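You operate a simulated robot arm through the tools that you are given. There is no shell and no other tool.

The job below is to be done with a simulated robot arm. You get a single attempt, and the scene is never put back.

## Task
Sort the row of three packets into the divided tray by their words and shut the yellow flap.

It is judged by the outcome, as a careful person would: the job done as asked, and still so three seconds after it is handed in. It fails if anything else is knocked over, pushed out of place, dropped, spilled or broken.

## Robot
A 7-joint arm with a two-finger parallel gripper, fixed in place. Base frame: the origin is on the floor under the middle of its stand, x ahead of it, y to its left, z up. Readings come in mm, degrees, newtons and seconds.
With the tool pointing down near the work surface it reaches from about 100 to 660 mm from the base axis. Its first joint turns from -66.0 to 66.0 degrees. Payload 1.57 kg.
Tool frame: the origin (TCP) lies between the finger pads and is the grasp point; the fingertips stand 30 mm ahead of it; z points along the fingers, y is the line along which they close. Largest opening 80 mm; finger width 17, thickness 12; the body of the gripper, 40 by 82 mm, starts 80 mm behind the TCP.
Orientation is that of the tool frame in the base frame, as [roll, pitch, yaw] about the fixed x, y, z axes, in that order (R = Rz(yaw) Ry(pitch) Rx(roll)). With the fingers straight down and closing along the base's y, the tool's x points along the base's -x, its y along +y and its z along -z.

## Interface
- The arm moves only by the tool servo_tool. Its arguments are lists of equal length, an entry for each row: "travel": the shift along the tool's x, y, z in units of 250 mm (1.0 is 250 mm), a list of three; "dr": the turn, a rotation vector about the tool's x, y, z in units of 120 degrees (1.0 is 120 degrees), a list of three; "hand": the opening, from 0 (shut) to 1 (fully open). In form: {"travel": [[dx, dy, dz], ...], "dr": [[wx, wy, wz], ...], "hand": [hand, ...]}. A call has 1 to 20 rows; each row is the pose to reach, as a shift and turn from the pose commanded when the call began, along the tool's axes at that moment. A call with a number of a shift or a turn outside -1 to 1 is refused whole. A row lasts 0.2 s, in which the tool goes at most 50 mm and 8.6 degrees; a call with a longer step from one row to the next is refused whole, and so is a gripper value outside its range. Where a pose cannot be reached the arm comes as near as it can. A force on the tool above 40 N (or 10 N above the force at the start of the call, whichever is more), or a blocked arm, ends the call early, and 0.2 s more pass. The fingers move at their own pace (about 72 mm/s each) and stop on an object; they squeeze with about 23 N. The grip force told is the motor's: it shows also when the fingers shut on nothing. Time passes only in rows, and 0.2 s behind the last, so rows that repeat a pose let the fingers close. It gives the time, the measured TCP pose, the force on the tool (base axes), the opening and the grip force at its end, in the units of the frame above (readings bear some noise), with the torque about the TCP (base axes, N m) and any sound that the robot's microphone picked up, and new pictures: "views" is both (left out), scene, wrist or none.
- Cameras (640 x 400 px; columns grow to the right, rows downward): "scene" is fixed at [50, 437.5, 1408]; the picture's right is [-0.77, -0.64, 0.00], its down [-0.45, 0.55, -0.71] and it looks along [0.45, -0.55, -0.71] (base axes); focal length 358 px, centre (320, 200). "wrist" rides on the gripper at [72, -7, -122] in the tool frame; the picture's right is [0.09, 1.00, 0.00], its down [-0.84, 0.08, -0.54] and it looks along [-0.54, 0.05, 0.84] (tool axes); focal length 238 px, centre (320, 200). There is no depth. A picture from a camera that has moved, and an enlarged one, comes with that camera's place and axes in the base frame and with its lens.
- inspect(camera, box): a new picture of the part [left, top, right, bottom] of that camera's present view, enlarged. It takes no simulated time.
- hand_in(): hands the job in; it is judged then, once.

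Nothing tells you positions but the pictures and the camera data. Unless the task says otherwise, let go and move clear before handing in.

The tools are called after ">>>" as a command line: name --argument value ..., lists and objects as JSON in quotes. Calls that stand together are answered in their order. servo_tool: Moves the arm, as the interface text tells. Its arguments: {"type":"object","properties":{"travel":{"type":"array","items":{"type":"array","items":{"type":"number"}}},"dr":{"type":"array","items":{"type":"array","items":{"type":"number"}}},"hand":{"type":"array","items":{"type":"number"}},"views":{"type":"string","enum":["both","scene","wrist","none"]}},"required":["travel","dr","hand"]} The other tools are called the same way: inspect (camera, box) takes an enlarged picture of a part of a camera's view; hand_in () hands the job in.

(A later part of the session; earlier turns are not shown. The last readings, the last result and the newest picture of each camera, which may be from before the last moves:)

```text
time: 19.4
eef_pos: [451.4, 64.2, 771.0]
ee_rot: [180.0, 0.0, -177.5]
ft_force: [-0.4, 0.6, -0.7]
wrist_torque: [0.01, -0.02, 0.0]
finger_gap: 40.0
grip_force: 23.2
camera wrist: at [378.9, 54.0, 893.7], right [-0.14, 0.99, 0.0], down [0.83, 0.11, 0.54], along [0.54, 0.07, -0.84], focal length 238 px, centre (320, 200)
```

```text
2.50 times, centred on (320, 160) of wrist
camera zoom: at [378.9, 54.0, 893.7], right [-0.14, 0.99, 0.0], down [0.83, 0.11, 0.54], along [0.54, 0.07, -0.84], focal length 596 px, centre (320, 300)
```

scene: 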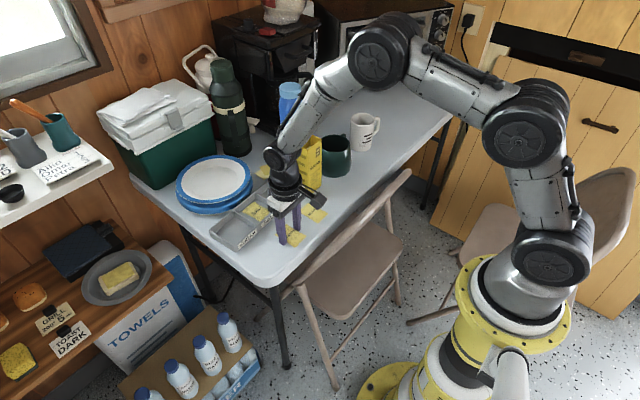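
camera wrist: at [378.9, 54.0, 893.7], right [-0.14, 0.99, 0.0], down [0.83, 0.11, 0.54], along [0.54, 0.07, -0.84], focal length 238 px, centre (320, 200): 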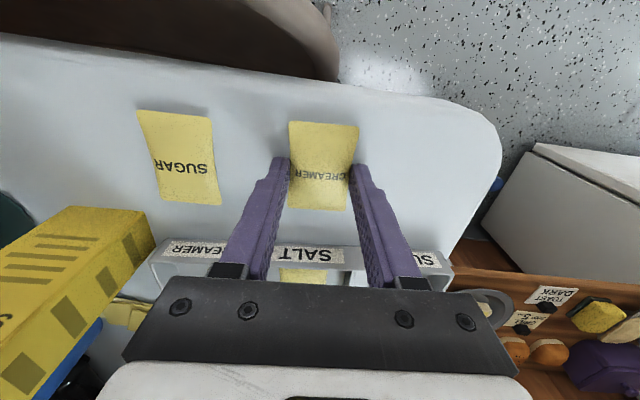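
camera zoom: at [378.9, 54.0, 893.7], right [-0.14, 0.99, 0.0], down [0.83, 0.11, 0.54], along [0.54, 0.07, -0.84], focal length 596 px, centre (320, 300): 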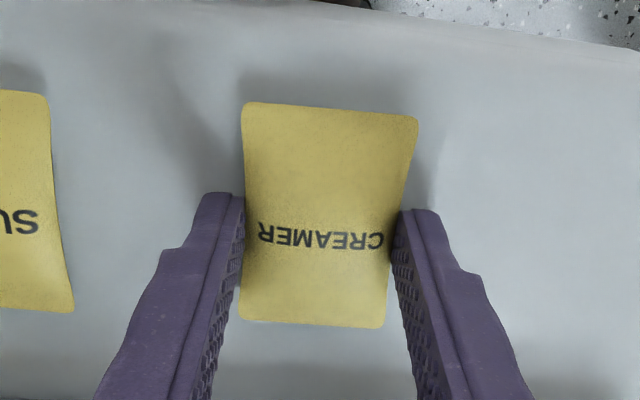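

The creamer packet is gripped at 40 mm with 23 N. I'll lift it and carry it to above the CREAMER slot at about (570,−14), keeping clear of the sugar box.

>>> servo_tool --travel '[[0, 0, -0.03], [0, 0, -0.1], [0, 0, -0.17], [0, 0, -0.24], [-0.05, -0.035, -0.24], [-0.14, -0.1, -0.24], [-0.24, -0.17, -0.24], [-0.34, -0.25, -0.24], [-0.42, -0.31, -0.24], [-0.456, -0.332, -0.24], [-0.456, -0.332, -0.24]]' --dr '[[0, 0, 0], [0, 0, 0], [0, 0, 0], [0, 0, 0], [0, 0, -0.004], [0, 0, -0.009], [0, 0, -0.013], [0, 0, -0.018], [0, 0, -0.018], [0, 0, -0.018], [0, 0, -0.018]]' --hand '[0.4, 0.4, 0.4, 0.4, 0.4, 0.4, 0.4, 0.4, 0.4, 0.4, 0.4]'

>>> inspect --camera "wrist" --box '[220, 80, 420, 240]'

>>> inspect --camera "scene" --box '[240, 110, 360, 220]'

```text
time: 21.8
eef_pos: [569.1, -14.2, 831.4]
ee_rot: [-179.9, 0.0, -175.4]
ft_force: [0.5, -0.4, -0.2]
wrist_torque: [0.01, -0.02, 0.02]
finger_gap: 40.1
grip_force: 23.0
camera wrist: at [496.3, -27.3, 953.9], right [-0.17, 0.98, 0.0], down [0.83, 0.15, 0.54], along [0.53, 0.09, -0.84], focal length 238 px, centre (320, 200)
```

scene: 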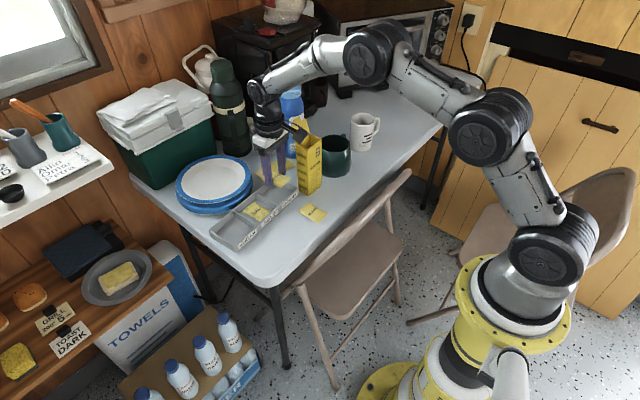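
wrist: 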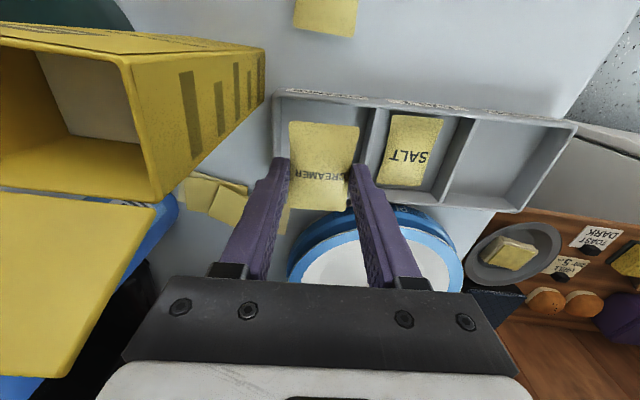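

```text
2.50 times, centred on (320, 160) of wrist
camera zoom: at [496.3, -27.3, 953.9], right [-0.17, 0.98, 0.0], down [0.83, 0.15, 0.54], along [0.53, 0.09, -0.84], focal length 596 px, centre (320, 300)
```

zoom: 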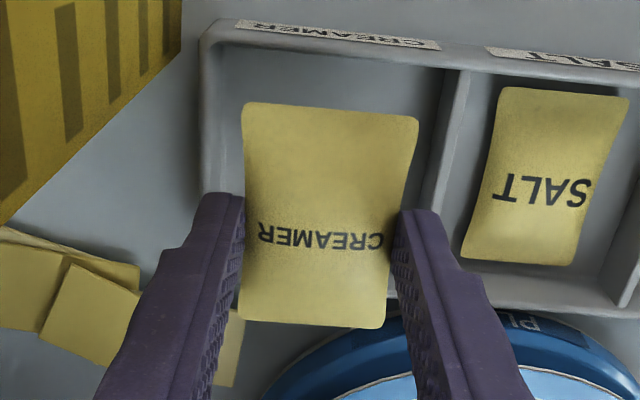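

```text
3.64 times, centred on (300, 165) of scene
camera zoom: at [50.0, 437.5, 1408.0], right [-0.77, -0.64, 0.0], down [-0.45, 0.55, -0.71], along [0.45, -0.55, -0.71], focal length 1303 px, centre (393, 327)
```

zoom: 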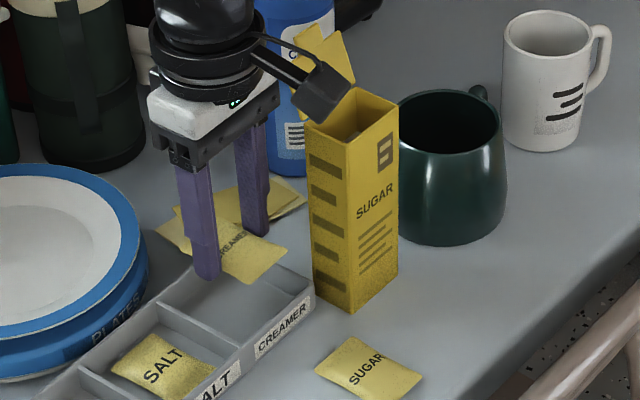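

The creamer packet hangs centred over its slot, between walls at y≈−53 and y≈+25. I'll lower it in steps.

>>> servo_tool --travel '[[0, 0, 0.04], [0, 0, 0.08], [0, 0, 0.116], [0, 0, 0.116]]' --dr '[[0, 0, 0], [0, 0, 0], [0, 0, 0], [0, 0, 0]]' --hand '[0.4, 0.4, 0.4, 0.4]'

>>> inspect --camera "wrist" --box '[220, 80, 420, 240]'

>>> inspect --camera "scene" --box '[240, 110, 360, 220]'

```text
time: 22.8
eef_pos: [569.4, -14.2, 800.6]
ee_rot: [180.0, -0.1, -175.3]
ft_force: [-0.5, -0.4, 0.4]
wrist_torque: [0.02, 0.02, -0.04]
finger_gap: 40.4
grip_force: 23.5
camera wrist: at [498.1, -26.5, 923.2], right [-0.17, 0.98, 0.0], down [0.83, 0.15, 0.54], along [0.53, 0.09, -0.84], focal length 238 px, centre (320, 200)
```

scene: 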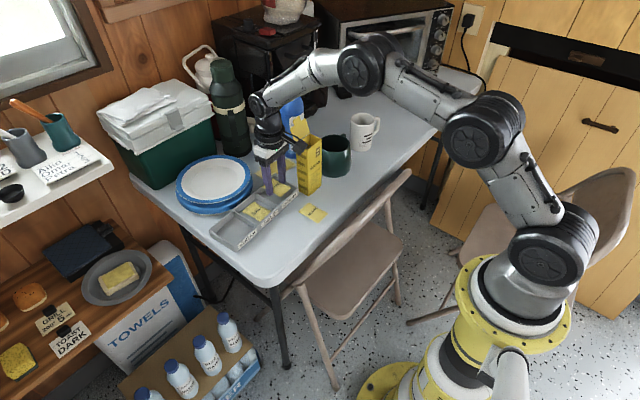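
wrist: 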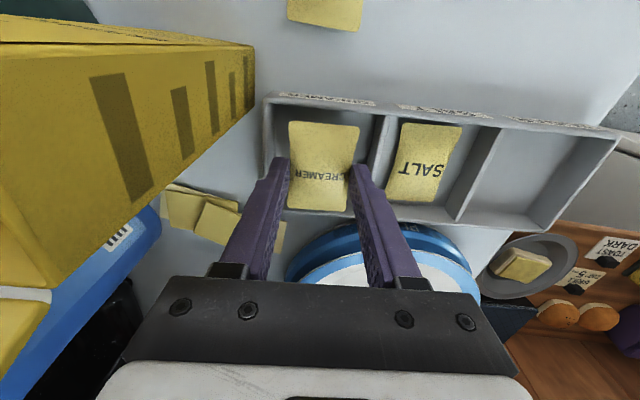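

```text
2.50 times, centred on (320, 160) of wrist
camera zoom: at [498.1, -26.5, 923.2], right [-0.17, 0.98, 0.0], down [0.83, 0.15, 0.54], along [0.53, 0.09, -0.84], focal length 596 px, centre (320, 300)
```

zoom: 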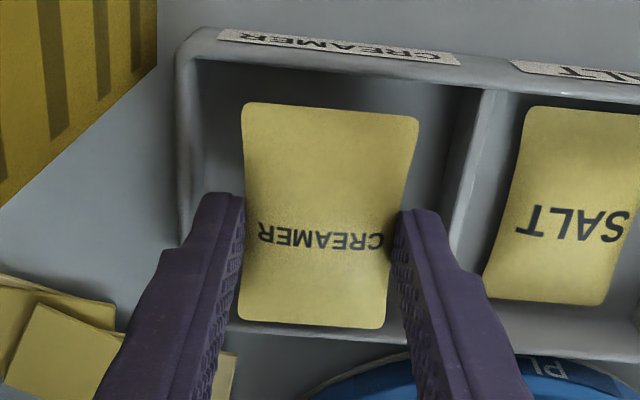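

```text
3.64 times, centred on (300, 165) of scene
camera zoom: at [50.0, 437.5, 1408.0], right [-0.77, -0.64, 0.0], down [-0.45, 0.55, -0.71], along [0.45, -0.55, -0.71], focal length 1303 px, centre (393, 327)
```

zoom: 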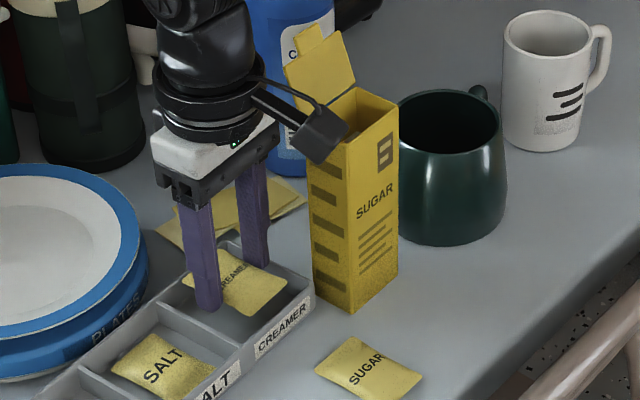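

It's aligned, but the left finger is slightly nearer its wall. I'll shift about 1.4 mm toward +y, lower into the slot, and release with a small opening.

>>> servo_tool --travel '[[0, 0.0056, 0], [0, 0.0056, 0.02], [0, 0.0056, 0.04], [0, 0.0056, 0.06], [0, 0.0056, 0.08], [0, 0.0056, 0.096], [0, 0.0056, 0.1], [0, 0.0056, 0.1]]' --dr '[[0, 0, 0], [0, 0, 0], [0, 0, 0], [0, 0, 0], [0, 0, 0], [0, 0, 0], [0, 0, 0], [0, 0, 0]]' --hand '[0.4, 0.4, 0.4, 0.4, 0.4, 0.4, 0.4, 0.4]'

>>> inspect --camera "wrist" --box '[220, 80, 420, 240]'

>>> inspect --camera "scene" --box '[240, 110, 360, 220]'

```text
time: 24.6
eef_pos: [569.7, -13.9, 776.0]
ee_rot: [180.0, 0.1, -175.4]
ft_force: [-0.5, -0.5, 4.5]
wrist_torque: [-0.04, 0.06, 0.0]
finger_gap: 39.8
grip_force: 23.0
camera wrist: at [497.9, -25.6, 899.2], right [-0.17, 0.98, 0.0], down [0.83, 0.15, 0.54], along [0.54, 0.09, -0.84], focal length 238 px, centre (320, 200)
```

scene: 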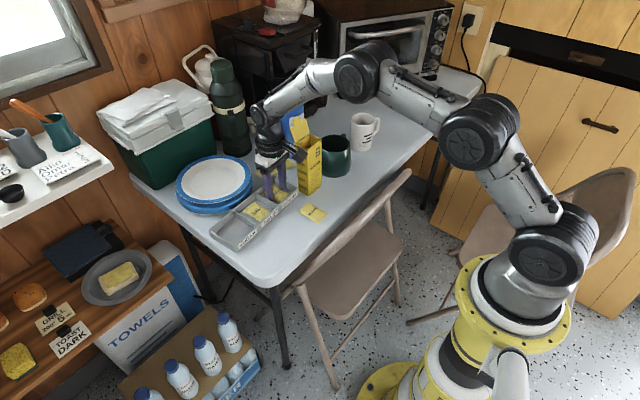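
wrist: 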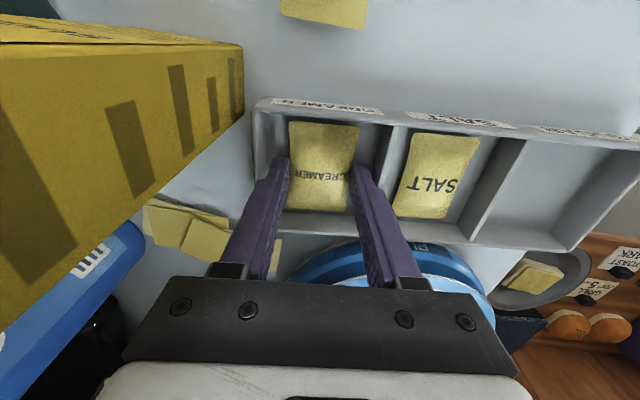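

```text
2.50 times, centred on (320, 160) of wrist
camera zoom: at [497.9, -25.6, 899.2], right [-0.17, 0.98, 0.0], down [0.83, 0.15, 0.54], along [0.54, 0.09, -0.84], focal length 596 px, centre (320, 300)
```

zoom: 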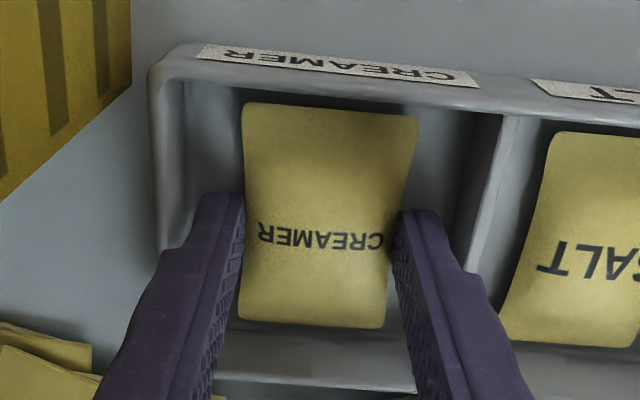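

```text
3.64 times, centred on (300, 165) of scene
camera zoom: at [49.9, 437.5, 1408.0], right [-0.77, -0.64, 0.0], down [-0.45, 0.55, -0.71], along [0.45, -0.55, -0.71], focal length 1303 px, centre (393, 327)
```

zoom: 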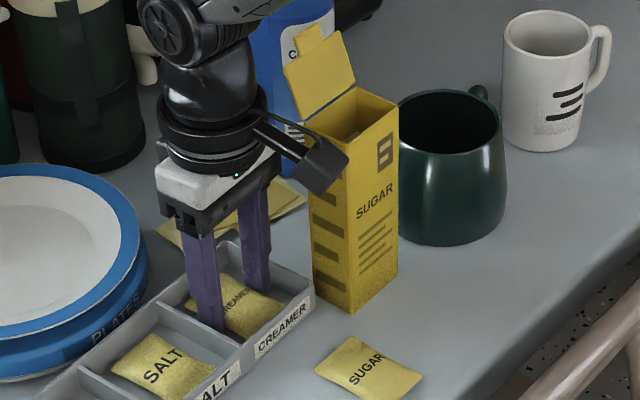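

The packet has touched the slot floor with a light 4.5 N. I'll release with a small opening and rise straight up.

>>> servo_tool --travel '[[0, 0, -0.004], [0, 0, -0.004], [0, 0, -0.004], [0, 0, -0.004], [0, 0, -0.004]]' --dr '[[0, 0, 0], [0, 0, 0], [0, 0, 0], [0, 0, 0], [0, 0, 0]]' --hand '[0.48, 0.52, 0.55, 0.56, 0.56]'

>>> inspect --camera "wrist" --box '[220, 80, 420, 240]'

```text
time: 25.8
eef_pos: [569.1, -13.0, 777.0]
ee_rot: [179.9, 0.1, -175.3]
ft_force: [-0.3, -0.8, -0.9]
wrist_torque: [-0.02, 0.0, -0.02]
finger_gap: 44.8
grip_force: 0.1
camera wrist: at [497.8, -26.2, 899.5], right [-0.17, 0.98, 0.0], down [0.83, 0.15, 0.54], along [0.53, 0.09, -0.84], focal length 238 px, centre (320, 200)
```

scene: 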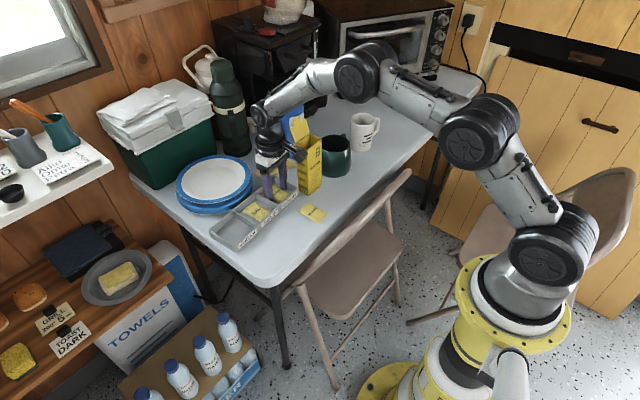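
wrist: 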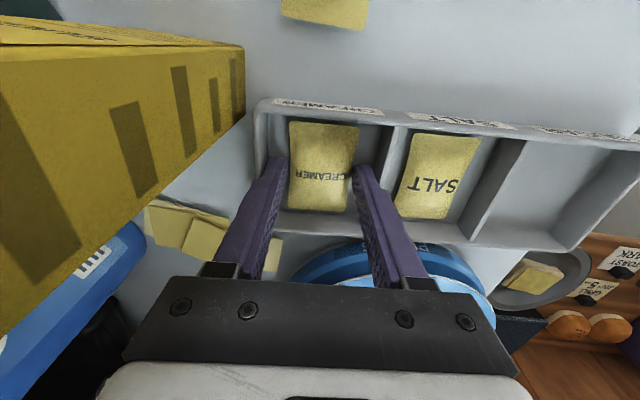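

```text
2.50 times, centred on (320, 160) of wrist
camera zoom: at [497.8, -26.2, 899.5], right [-0.17, 0.98, 0.0], down [0.83, 0.15, 0.54], along [0.53, 0.09, -0.84], focal length 596 px, centre (320, 300)
```

zoom: 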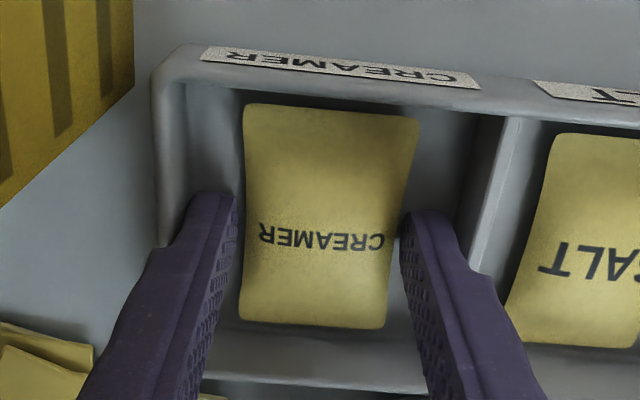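

The creamer packet rests flat in its slot and is released. I'll rise, move back along −x to stay clear of the box, then go over the sugar packet at about (456,−30) and open the fingers only there.

>>> servo_tool --travel '[[0, 0, -0.03], [0, 0, -0.1], [0, 0, -0.18], [0, 0, -0.28], [0.08, 0.0065, -0.28], [0.2, 0.016, -0.28], [0.3, 0.0245, -0.28], [0.399, 0.0326, -0.28], [0.44, 0, -0.28], [0.4524, -0.0308, -0.28], [0.4524, -0.0308, -0.28], [0.4524, -0.0308, -0.28], [0.4524, -0.0308, -0.28]]' --dr '[[0, 0, 0], [0, 0, 0], [0, 0, 0], [0, 0, 0], [0, 0, 0], [0, 0, 0], [0, 0, 0.01], [0, 0, 0.02], [0, 0, 0.03], [0, 0, 0.035], [0, 0, 0.035], [0, 0, 0.035], [0, 0, 0.035]]' --hand '[0.56, 0.56, 0.56, 0.56, 0.56, 0.56, 0.56, 0.56, 0.56, 0.7, 0.9, 1, 1]'

>>> inspect --camera "wrist" --box '[220, 80, 420, 240]'

>>> inspect --camera "scene" --box '[220, 150, 340, 250]'

```text
time: 28.6
eef_pos: [456.6, -29.6, 846.9]
ee_rot: [180.0, 0.0, -179.5]
ft_force: [0.6, 0.5, -0.4]
wrist_torque: [-0.03, 0.0, -0.01]
finger_gap: 80.0
grip_force: 0.2
camera wrist: at [384.8, -38.0, 970.7], right [-0.1, 0.99, 0.0], down [0.84, 0.08, 0.54], along [0.54, 0.05, -0.84], focal length 238 px, centre (320, 200)
```

scene: 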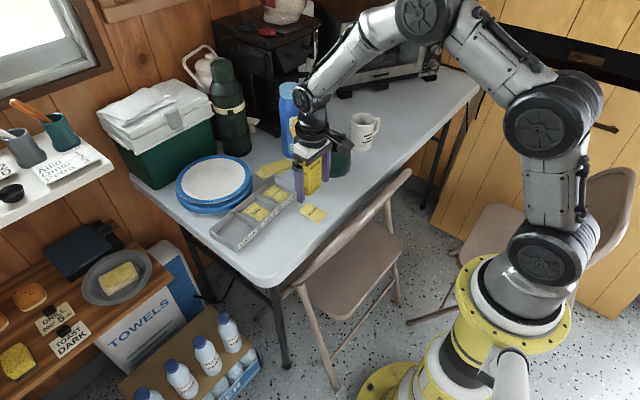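
wrist: 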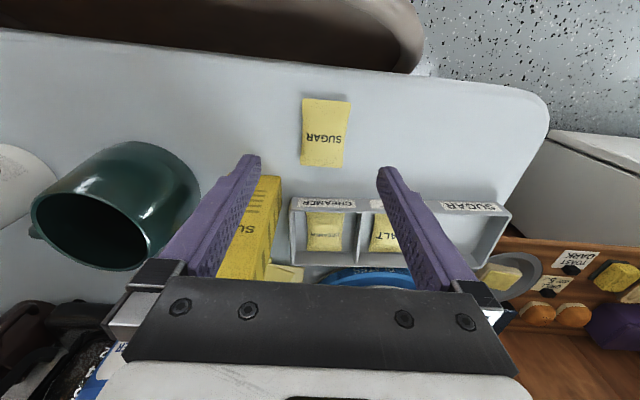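

```text
2.50 times, centred on (320, 160) of wrist
camera zoom: at [384.8, -38.0, 970.7], right [-0.1, 0.99, 0.0], down [0.84, 0.08, 0.54], along [0.54, 0.05, -0.84], focal length 596 px, centre (320, 300)
```

zoom: 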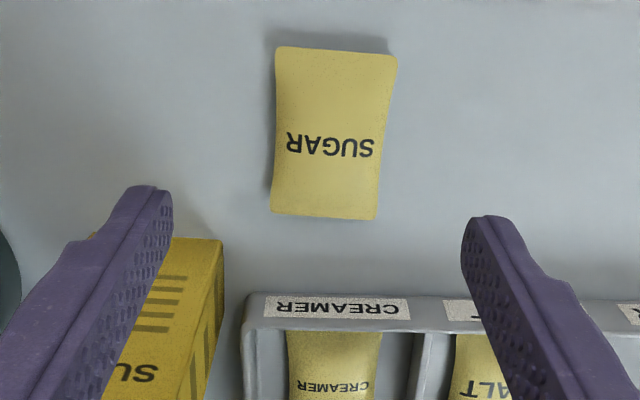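

```text
4.00 times, centred on (280, 200) of scene
camera zoom: at [50.0, 437.5, 1408.0], right [-0.77, -0.64, 0.0], down [-0.45, 0.55, -0.71], along [0.45, -0.55, -0.71], focal length 1434 px, centre (480, 200)
```

zoom: 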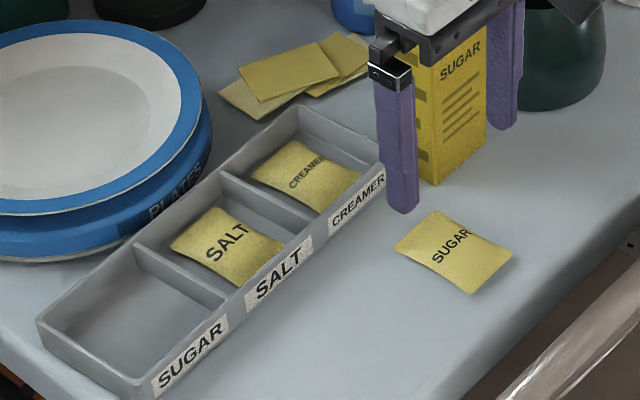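

The sugar packet sits centred below the open fingers. I'll descend and grip it the same way.

>>> servo_tool --travel '[[0, 0.003, 0.1], [0, 0.003, 0.2], [0, 0.003, 0.26], [0, 0.003, 0.29], [0, 0.003, 0.303], [0, 0.003, 0.308], [0, 0.003, 0.308], [0, 0.003, 0.308], [0, 0.003, 0.308], [0, 0.003, 0.308], [0, 0.003, 0.308], [0, 0.003, 0.308]]' --dr '[[0, 0, 0], [0, 0, 0], [0, 0, 0], [0, 0, 0], [0, 0, 0], [0, 0, 0], [0, 0, 0], [0, 0, 0], [0, 0, 0], [0, 0, 0], [0, 0, 0], [0, 0, 0]]' --hand '[1, 1, 1, 1, 1, 1, 0.8, 0.6, 0.45, 0.4, 0.4, 0.4]'

>>> inspect --camera "wrist" --box '[220, 80, 420, 240]'

```text
time: 31.2
eef_pos: [456.9, -30.5, 769.8]
ee_rot: [-179.9, 0.0, -179.5]
ft_force: [-0.6, -0.2, 0.0]
wrist_torque: [0.0, -0.01, 0.0]
finger_gap: 40.0
grip_force: 23.2
camera wrist: at [383.8, -37.2, 892.8], right [-0.1, 0.99, 0.0], down [0.84, 0.08, 0.54], along [0.54, 0.05, -0.84], focal length 238 px, centre (320, 200)
```

scene: 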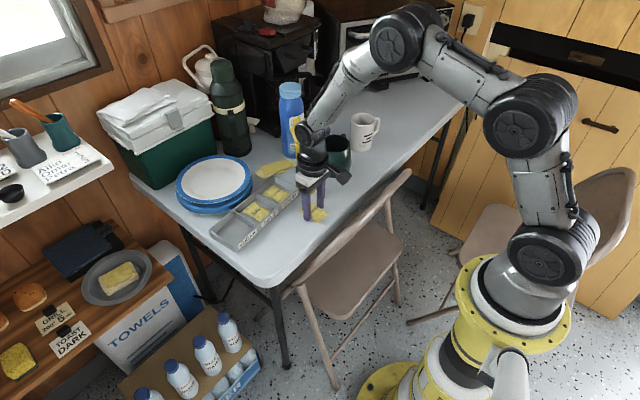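
wrist: 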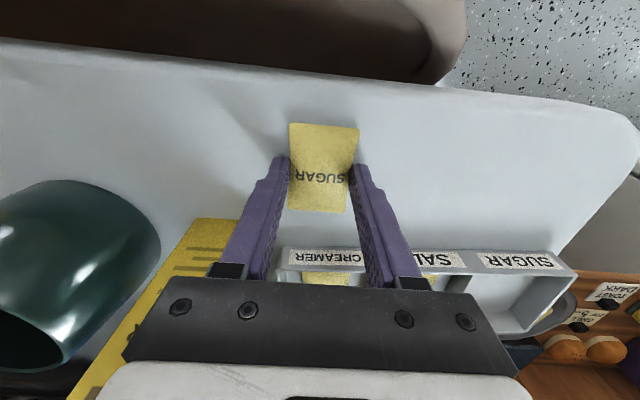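

```text
2.50 times, centred on (320, 160) of wrist
camera zoom: at [383.8, -37.2, 892.8], right [-0.1, 0.99, 0.0], down [0.84, 0.08, 0.54], along [0.54, 0.05, -0.84], focal length 596 px, centre (320, 300)
```

zoom: 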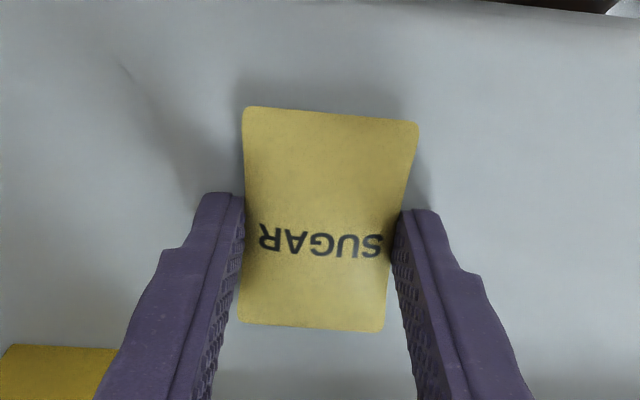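

The sugar packet is gripped at 40 mm. I'll lift it and carry it to the SUGAR slot at the left end of the tray, at about (557,141).

>>> servo_tool --travel '[[0, 0, -0.03], [0, 0, -0.1], [0, 0, -0.17], [0, 0, -0.24], [-0.03, 0.05, -0.24], [-0.09, 0.15, -0.24], [-0.16, 0.27, -0.24], [-0.23, 0.39, -0.24], [-0.3, 0.51, -0.24], [-0.37, 0.62, -0.24], [-0.402, 0.6765, -0.24], [-0.402, 0.6765, -0.24]]' --dr '[[0, 0, 0], [0, 0, 0], [0, 0, 0], [0, 0, 0], [0, 0, -0.005], [0, 0, -0.01], [0, 0, -0.016], [0, 0, -0.022], [0, 0, -0.028], [0, 0, -0.035], [0, 0, -0.035], [0, 0, -0.035]]' --hand '[0.4, 0.4, 0.4, 0.4, 0.4, 0.4, 0.4, 0.4, 0.4, 0.4, 0.4, 0.4]'

>>> inspect --camera "wrist" --box '[220, 80, 420, 240]'

>>> inspect --camera "scene" --box '[190, 150, 320, 260]'

```text
time: 33.8
eef_pos: [556.2, 141.8, 827.0]
ee_rot: [-180.0, -0.1, -175.3]
ft_force: [-1.3, -0.3, 0.8]
wrist_torque: [0.01, 0.05, 0.05]
finger_gap: 40.3
grip_force: 22.9
camera wrist: at [484.1, 129.7, 949.9], right [-0.17, 0.98, 0.0], down [0.83, 0.15, 0.54], along [0.53, 0.09, -0.84], focal length 238 px, centre (320, 200)
```

scene: 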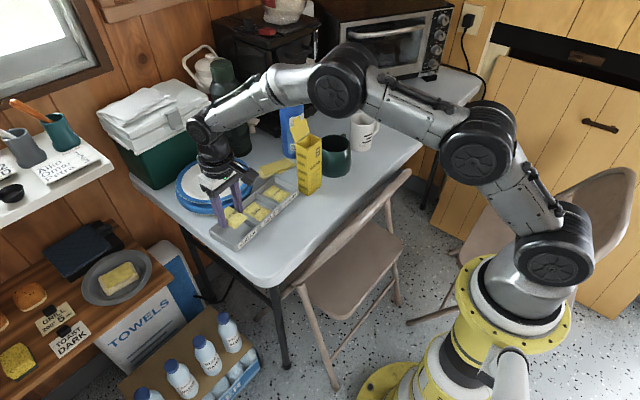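
wrist: 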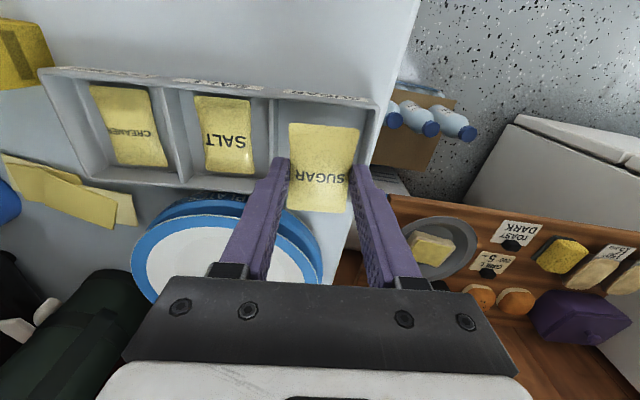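

```text
2.50 times, centred on (320, 160) of wrist
camera zoom: at [484.1, 129.7, 949.9], right [-0.17, 0.98, 0.0], down [0.83, 0.15, 0.54], along [0.53, 0.09, -0.84], focal length 596 px, centre (320, 300)
```

zoom: 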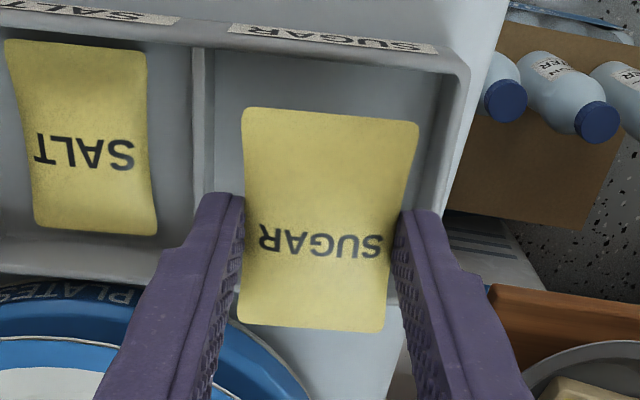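

```text
3.64 times, centred on (255, 205) of scene
camera zoom: at [50.0, 437.5, 1408.0], right [-0.77, -0.64, 0.0], down [-0.45, 0.55, -0.71], along [0.45, -0.55, -0.71], focal length 1303 px, centre (556, 182)
```

zoom: 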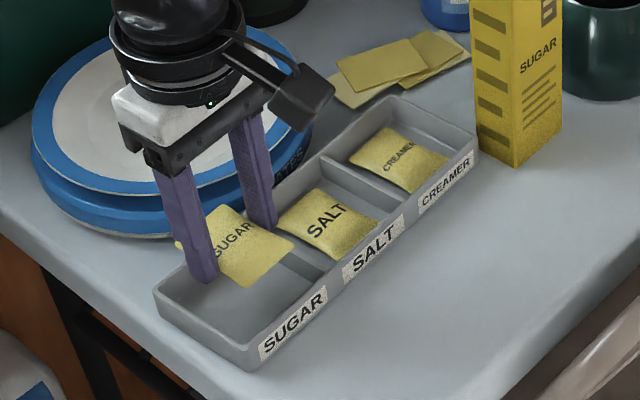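

The sugar packet is over the SUGAR slot. I'll lower it to just above the rim and verify the alignment.

>>> servo_tool --travel '[[0, 0.002, 0.03], [0, 0.002, 0.07], [0, 0.002, 0.1], [0, 0.002, 0.116], [0, 0.002, 0.116]]' --dr '[[0, 0, 0], [0, 0, 0], [0, 0, 0], [0, 0, 0], [0, 0, 0]]' --hand '[0.4, 0.4, 0.4, 0.4, 0.4]'

>>> inspect --camera "wrist" --box '[220, 80, 420, 240]'

>>> inspect --camera "scene" --box '[190, 150, 320, 260]'

```text
time: 35.0
eef_pos: [554.6, 140.7, 799.8]
ee_rot: [180.0, 0.0, -175.3]
ft_force: [-0.4, -0.2, 0.3]
wrist_torque: [-0.03, 0.0, 0.02]
finger_gap: 40.1
grip_force: 22.6
camera wrist: at [482.9, 128.9, 923.7], right [-0.17, 0.98, 0.0], down [0.83, 0.15, 0.54], along [0.53, 0.09, -0.84], focal length 238 px, centre (320, 200)
```

scene: 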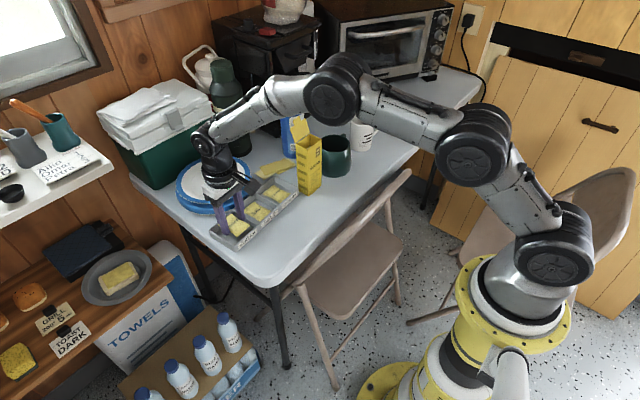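
wrist: 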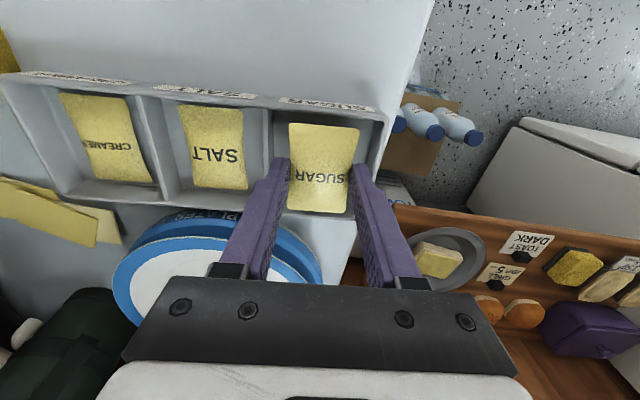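

```text
2.50 times, centred on (320, 160) of wrist
camera zoom: at [482.9, 128.9, 923.7], right [-0.17, 0.98, 0.0], down [0.83, 0.15, 0.54], along [0.53, 0.09, -0.84], focal length 596 px, centre (320, 300)
```

zoom: 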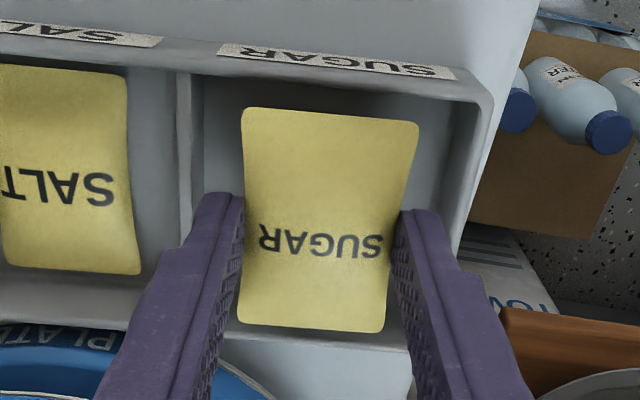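

```text
3.64 times, centred on (255, 205) of scene
camera zoom: at [50.0, 437.5, 1408.0], right [-0.77, -0.64, 0.0], down [-0.45, 0.55, -0.71], along [0.45, -0.55, -0.71], focal length 1303 px, centre (556, 182)
```

zoom: 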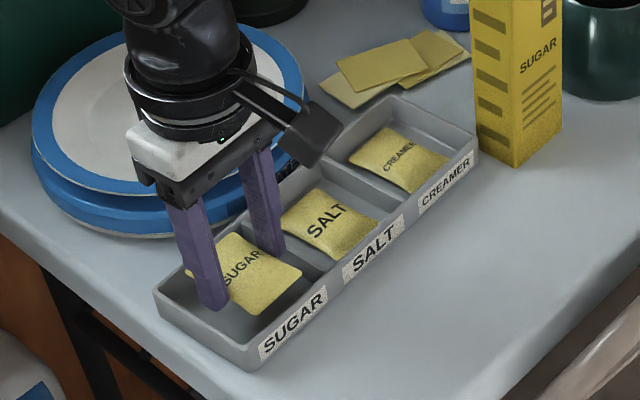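

>>> inspect --camera "wrist" --box '[260, 100, 300, 200]'

>>> inspect --camera "wrist" --box '[340, 100, 410, 200]'

>>> inspect --camera "scene" --box '[210, 200, 280, 255]'

```text
4.00 times, centred on (280, 150) of wrist
camera zoom: at [482.9, 128.9, 923.7], right [-0.17, 0.98, 0.0], down [0.83, 0.15, 0.54], along [0.53, 0.09, -0.84], focal length 953 px, centre (480, 400)
```

zoom: 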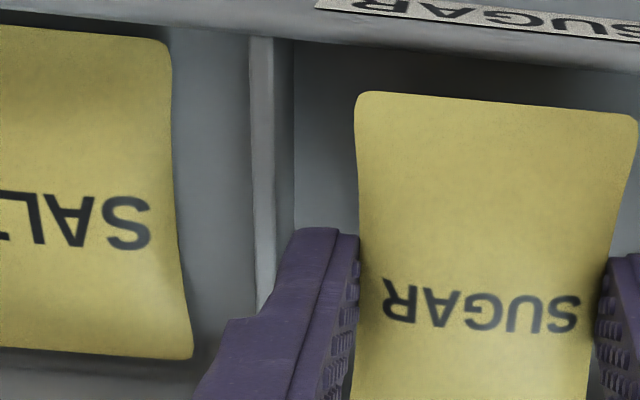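

```text
4.00 times, centred on (375, 150) of wrist
camera zoom: at [482.9, 128.9, 923.7], right [-0.17, 0.98, 0.0], down [0.83, 0.15, 0.54], along [0.53, 0.09, -0.84], focal length 953 px, centre (100, 400)
```

zoom: 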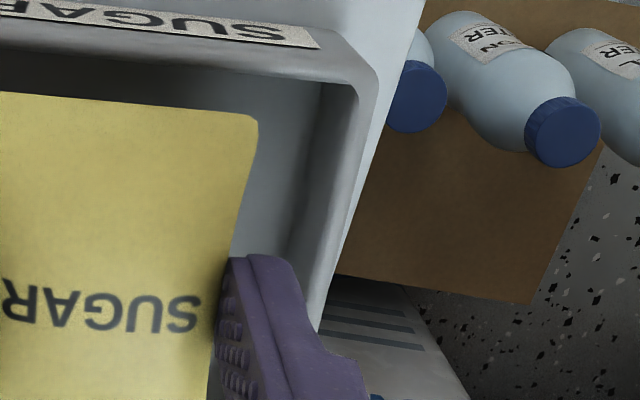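

```text
7.27 times, centred on (245, 228) of scene
camera zoom: at [50.0, 437.5, 1408.0], right [-0.77, -0.64, 0.0], down [-0.45, 0.55, -0.71], along [0.45, -0.55, -0.71], focal length 2606 px, centre (866, 0)
```

zoom: 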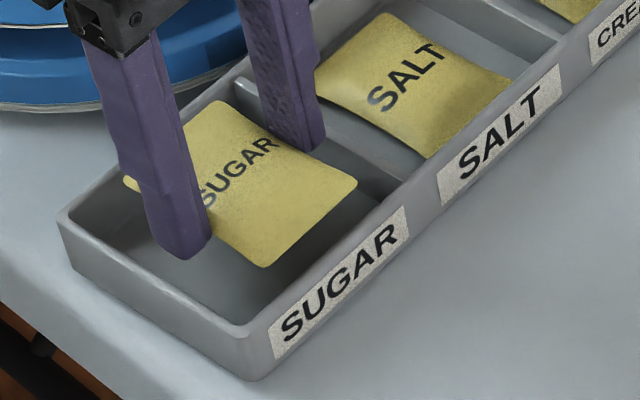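

Both fingers have an even clearance of about 3–4 mm. I'll lower the sugar packet into its slot.

>>> servo_tool --travel '[[0, 0, 0.02], [0, 0, 0.04], [0, 0, 0.06], [0, 0, 0.08], [0, 0, 0.09], [0, 0, 0.096], [0, 0, 0.096]]' --dr '[[0, 0, 0], [0, 0, 0], [0, 0, 0], [0, 0, 0], [0, 0, 0], [0, 0, 0], [0, 0, 0]]' --hand '[0.4, 0.4, 0.4, 0.4, 0.4, 0.4, 0.4]'

>>> inspect --camera "wrist" --box '[220, 80, 420, 240]'

>>> inspect --camera "scene" --box '[210, 190, 290, 255]'

```text
time: 36.6
eef_pos: [555.4, 139.7, 778.3]
ee_rot: [180.0, -0.1, -175.4]
ft_force: [0.3, -0.4, -1.0]
wrist_torque: [0.02, -0.03, -0.03]
finger_gap: 40.3
grip_force: 22.9
camera wrist: at [483.7, 128.0, 901.0], right [-0.17, 0.98, 0.0], down [0.83, 0.15, 0.54], along [0.53, 0.09, -0.84], focal length 238 px, centre (320, 200)
```

scene: 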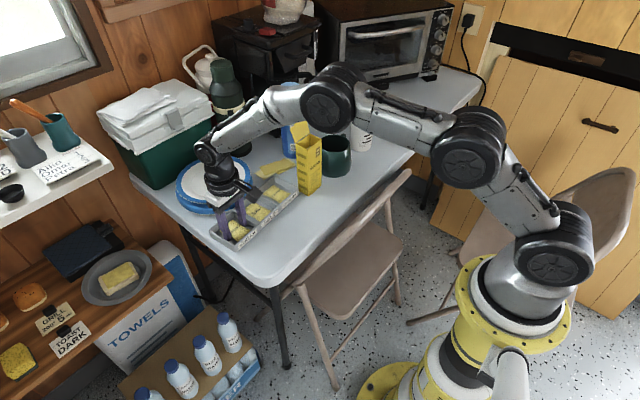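
wrist: 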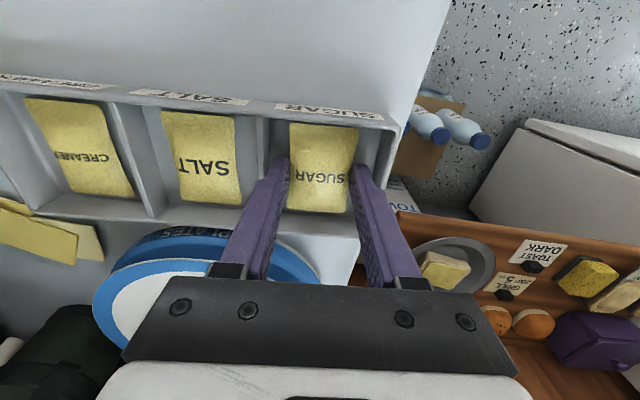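

```text
2.50 times, centred on (320, 160) of wrist
camera zoom: at [483.7, 128.0, 901.0], right [-0.17, 0.98, 0.0], down [0.83, 0.15, 0.54], along [0.53, 0.09, -0.84], focal length 596 px, centre (320, 300)
```

zoom: 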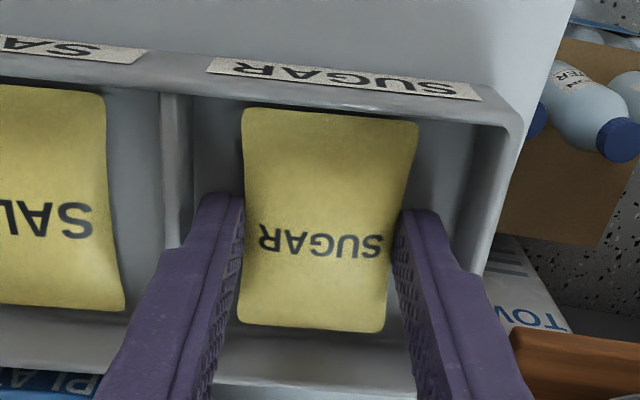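

```text
6.15 times, centred on (250, 222) of scene
camera zoom: at [50.0, 437.5, 1408.0], right [-0.77, -0.64, 0.0], down [-0.45, 0.55, -0.71], along [0.45, -0.55, -0.71], focal length 2205 px, centre (751, 62)
```

zoom: 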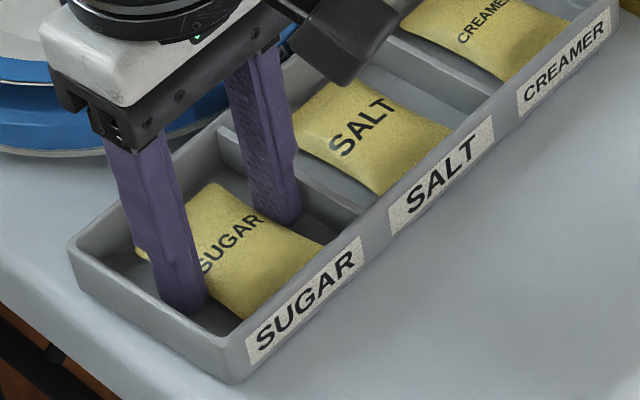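

The packet is inside the slot, just above the floor. I'll release with a small opening, then rise.

>>> servo_tool --travel '[[0, 0, 0.002], [0, 0, 0.002], [0, 0, 0.002], [0, 0, 0.002], [0, 0, 0.002], [0, 0, -0.03], [0, 0, -0.1], [0, 0, -0.2], [0, 0, -0.3], [0, 0, -0.3]]' --dr '[[0, 0, 0], [0, 0, 0], [0, 0, 0], [0, 0, 0], [0, 0, 0], [0, 0, 0], [0, 0, 0], [0, 0, 0], [0, 0, 0], [0, 0, 0]]' --hand '[0.48, 0.52, 0.55, 0.56, 0.56, 0.56, 0.56, 0.56, 0.56, 0.56]'

>>> inspect --camera "scene" --box '[200, 160, 320, 260]'

>>> inspect --camera "scene" --box '[260, 100, 380, 200]'

```text
time: 38.8
eef_pos: [555.3, 141.8, 852.5]
ee_rot: [-180.0, -0.1, -175.3]
ft_force: [0.3, -0.3, 0.1]
wrist_torque: [0.01, 0.0, 0.0]
finger_gap: 44.5
grip_force: 0.1
camera wrist: at [482.7, 128.2, 974.9], right [-0.17, 0.98, 0.0], down [0.83, 0.15, 0.54], along [0.53, 0.09, -0.84], focal length 238 px, centre (320, 200)
```

scene: 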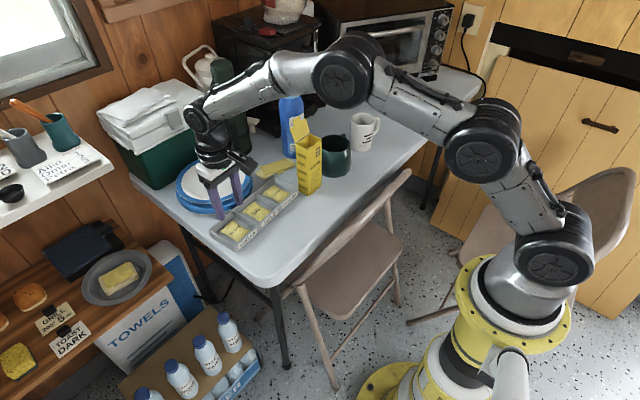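
wrist: 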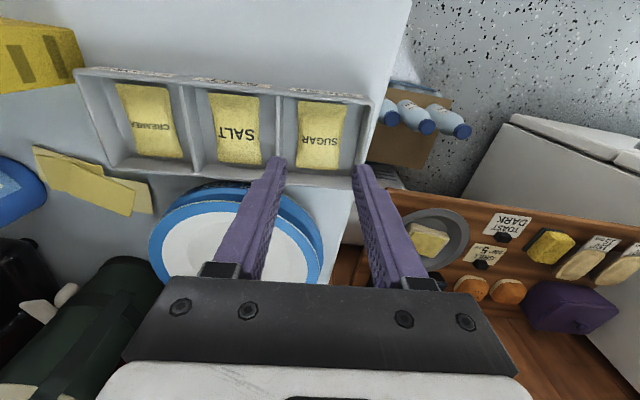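

```text
4.00 times, centred on (260, 210) of scene
camera zoom: at [50.0, 437.5, 1408.0], right [-0.77, -0.64, 0.0], down [-0.45, 0.55, -0.71], along [0.45, -0.55, -0.71], focal length 1434 px, centre (560, 160)
```

zoom: 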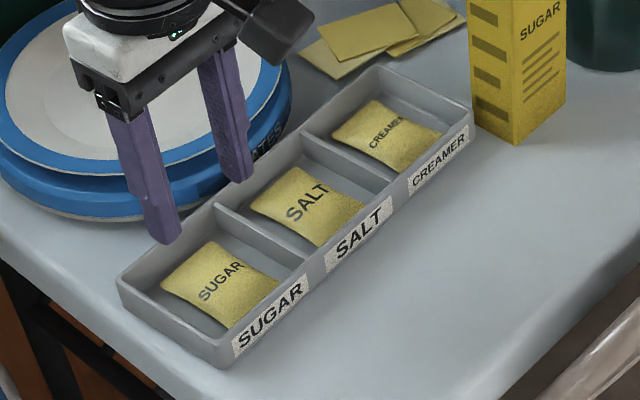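

```text
4.00 times, centred on (320, 150) of scene
camera zoom: at [50.0, 437.5, 1408.0], right [-0.77, -0.64, 0.0], down [-0.45, 0.55, -0.71], along [0.45, -0.55, -0.71], focal length 1434 px, centre (320, 400)
```

zoom: 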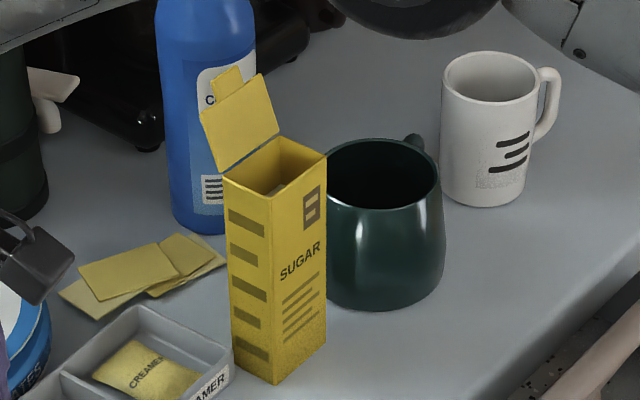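

All three packets now sit in their matching slots. Next is the flap on the sugar box, so I'll rise and move to a vantage point in front of the box to measure the lid.

>>> servo_tool --travel '[[0, 0, -0.15], [0, 0, -0.3], [0, 0, -0.45], [0.05, -0.11, -0.5], [0.11, -0.24, -0.55], [0.17, -0.37, -0.6], [0.23, -0.5, -0.65], [0.29, -0.63, -0.71], [0.34, -0.73, -0.76], [0.365, -0.779, -0.784], [0.365, -0.779, -0.784]]' --dr '[[0, 0, 0], [0, 0, 0], [0, 0, 0], [0, 0, 0.007], [0, 0, 0.014], [0, 0, 0.021], [0, 0, 0.028], [0, 0, 0.035], [0, 0, 0.039], [0, 0, 0.039], [0, 0, 0.039]]' --hand '[0.56, 0.6, 0.7, 0.8, 0.9, 1, 1, 1, 1, 1, 1]'

>>> inspect --camera "wrist" --box '[200, 60, 440, 280]'

>>> inspect --camera "scene" --box '[270, 110, 340, 205]'

```text
time: 41.2
eef_pos: [480.9, -61.2, 1048.1]
ee_rot: [-180.0, -0.1, 179.9]
ft_force: [-0.4, -0.1, -0.2]
wrist_torque: [-0.01, -0.01, -0.01]
finger_gap: 80.0
grip_force: 0.1
camera wrist: at [408.7, -68.2, 1170.7], right [-0.09, 1.0, 0.0], down [0.84, 0.08, 0.54], along [0.54, 0.05, -0.84], focal length 238 px, centre (320, 200)
```

scene: 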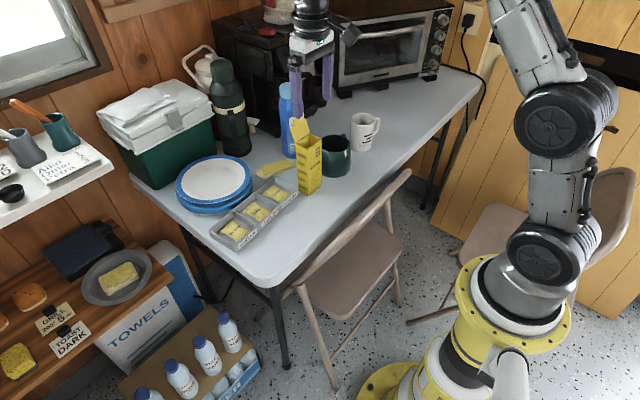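
wrist: 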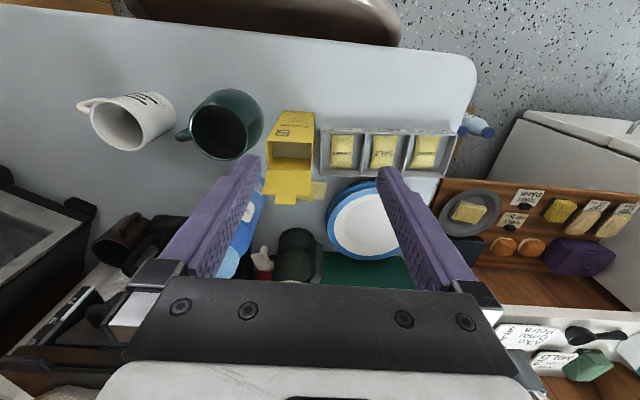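

```text
1.82 times, centred on (320, 170) of wrist
camera zoom: at [408.7, -68.2, 1170.7], right [-0.09, 1.0, 0.0], down [0.84, 0.08, 0.54], along [0.54, 0.05, -0.84], focal length 433 px, centre (320, 254)
```

zoom: 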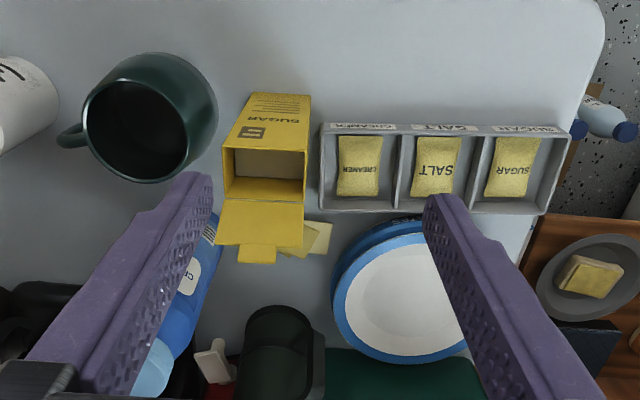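

```text
4.21 times, centred on (305, 158) of scene
camera zoom: at [50.0, 437.5, 1408.0], right [-0.77, -0.64, 0.0], down [-0.45, 0.55, -0.71], along [0.45, -0.55, -0.71], focal length 1509 px, centre (383, 379)
```

zoom: 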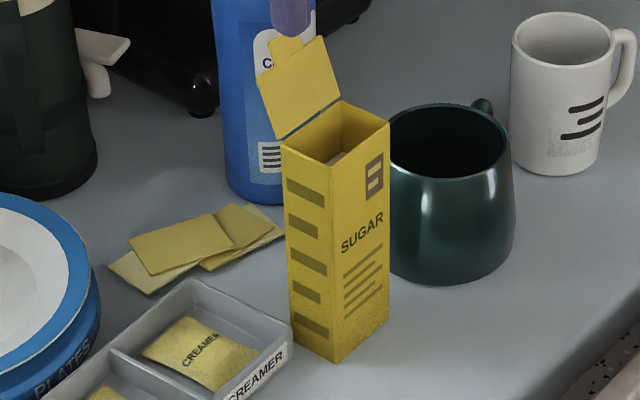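

>>> inspect --camera "wrist" --box '[255, 100, 335, 220]'

>>> inspect --camera "scene" --box '[280, 112, 330, 160]'

```text
3.33 times, centred on (295, 160) of wrist
camera zoom: at [408.7, -68.2, 1170.7], right [-0.09, 1.0, 0.0], down [0.84, 0.08, 0.54], along [0.54, 0.05, -0.84], focal length 794 px, centre (403, 333)
```

zoom: 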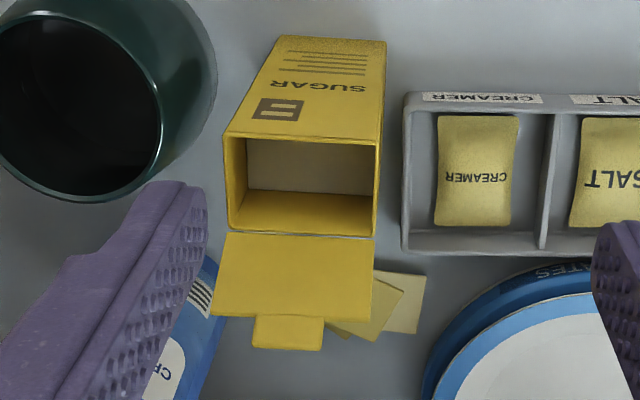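

```text
8.33 times, centred on (305, 136) of scene
camera zoom: at [50.0, 437.5, 1408.0], right [-0.77, -0.64, 0.0], down [-0.45, 0.55, -0.71], along [0.45, -0.55, -0.71], focal length 2986 px, centre (445, 733)
```

zoom: 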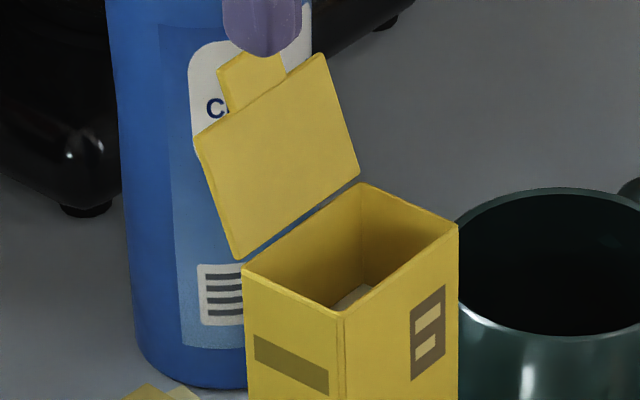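

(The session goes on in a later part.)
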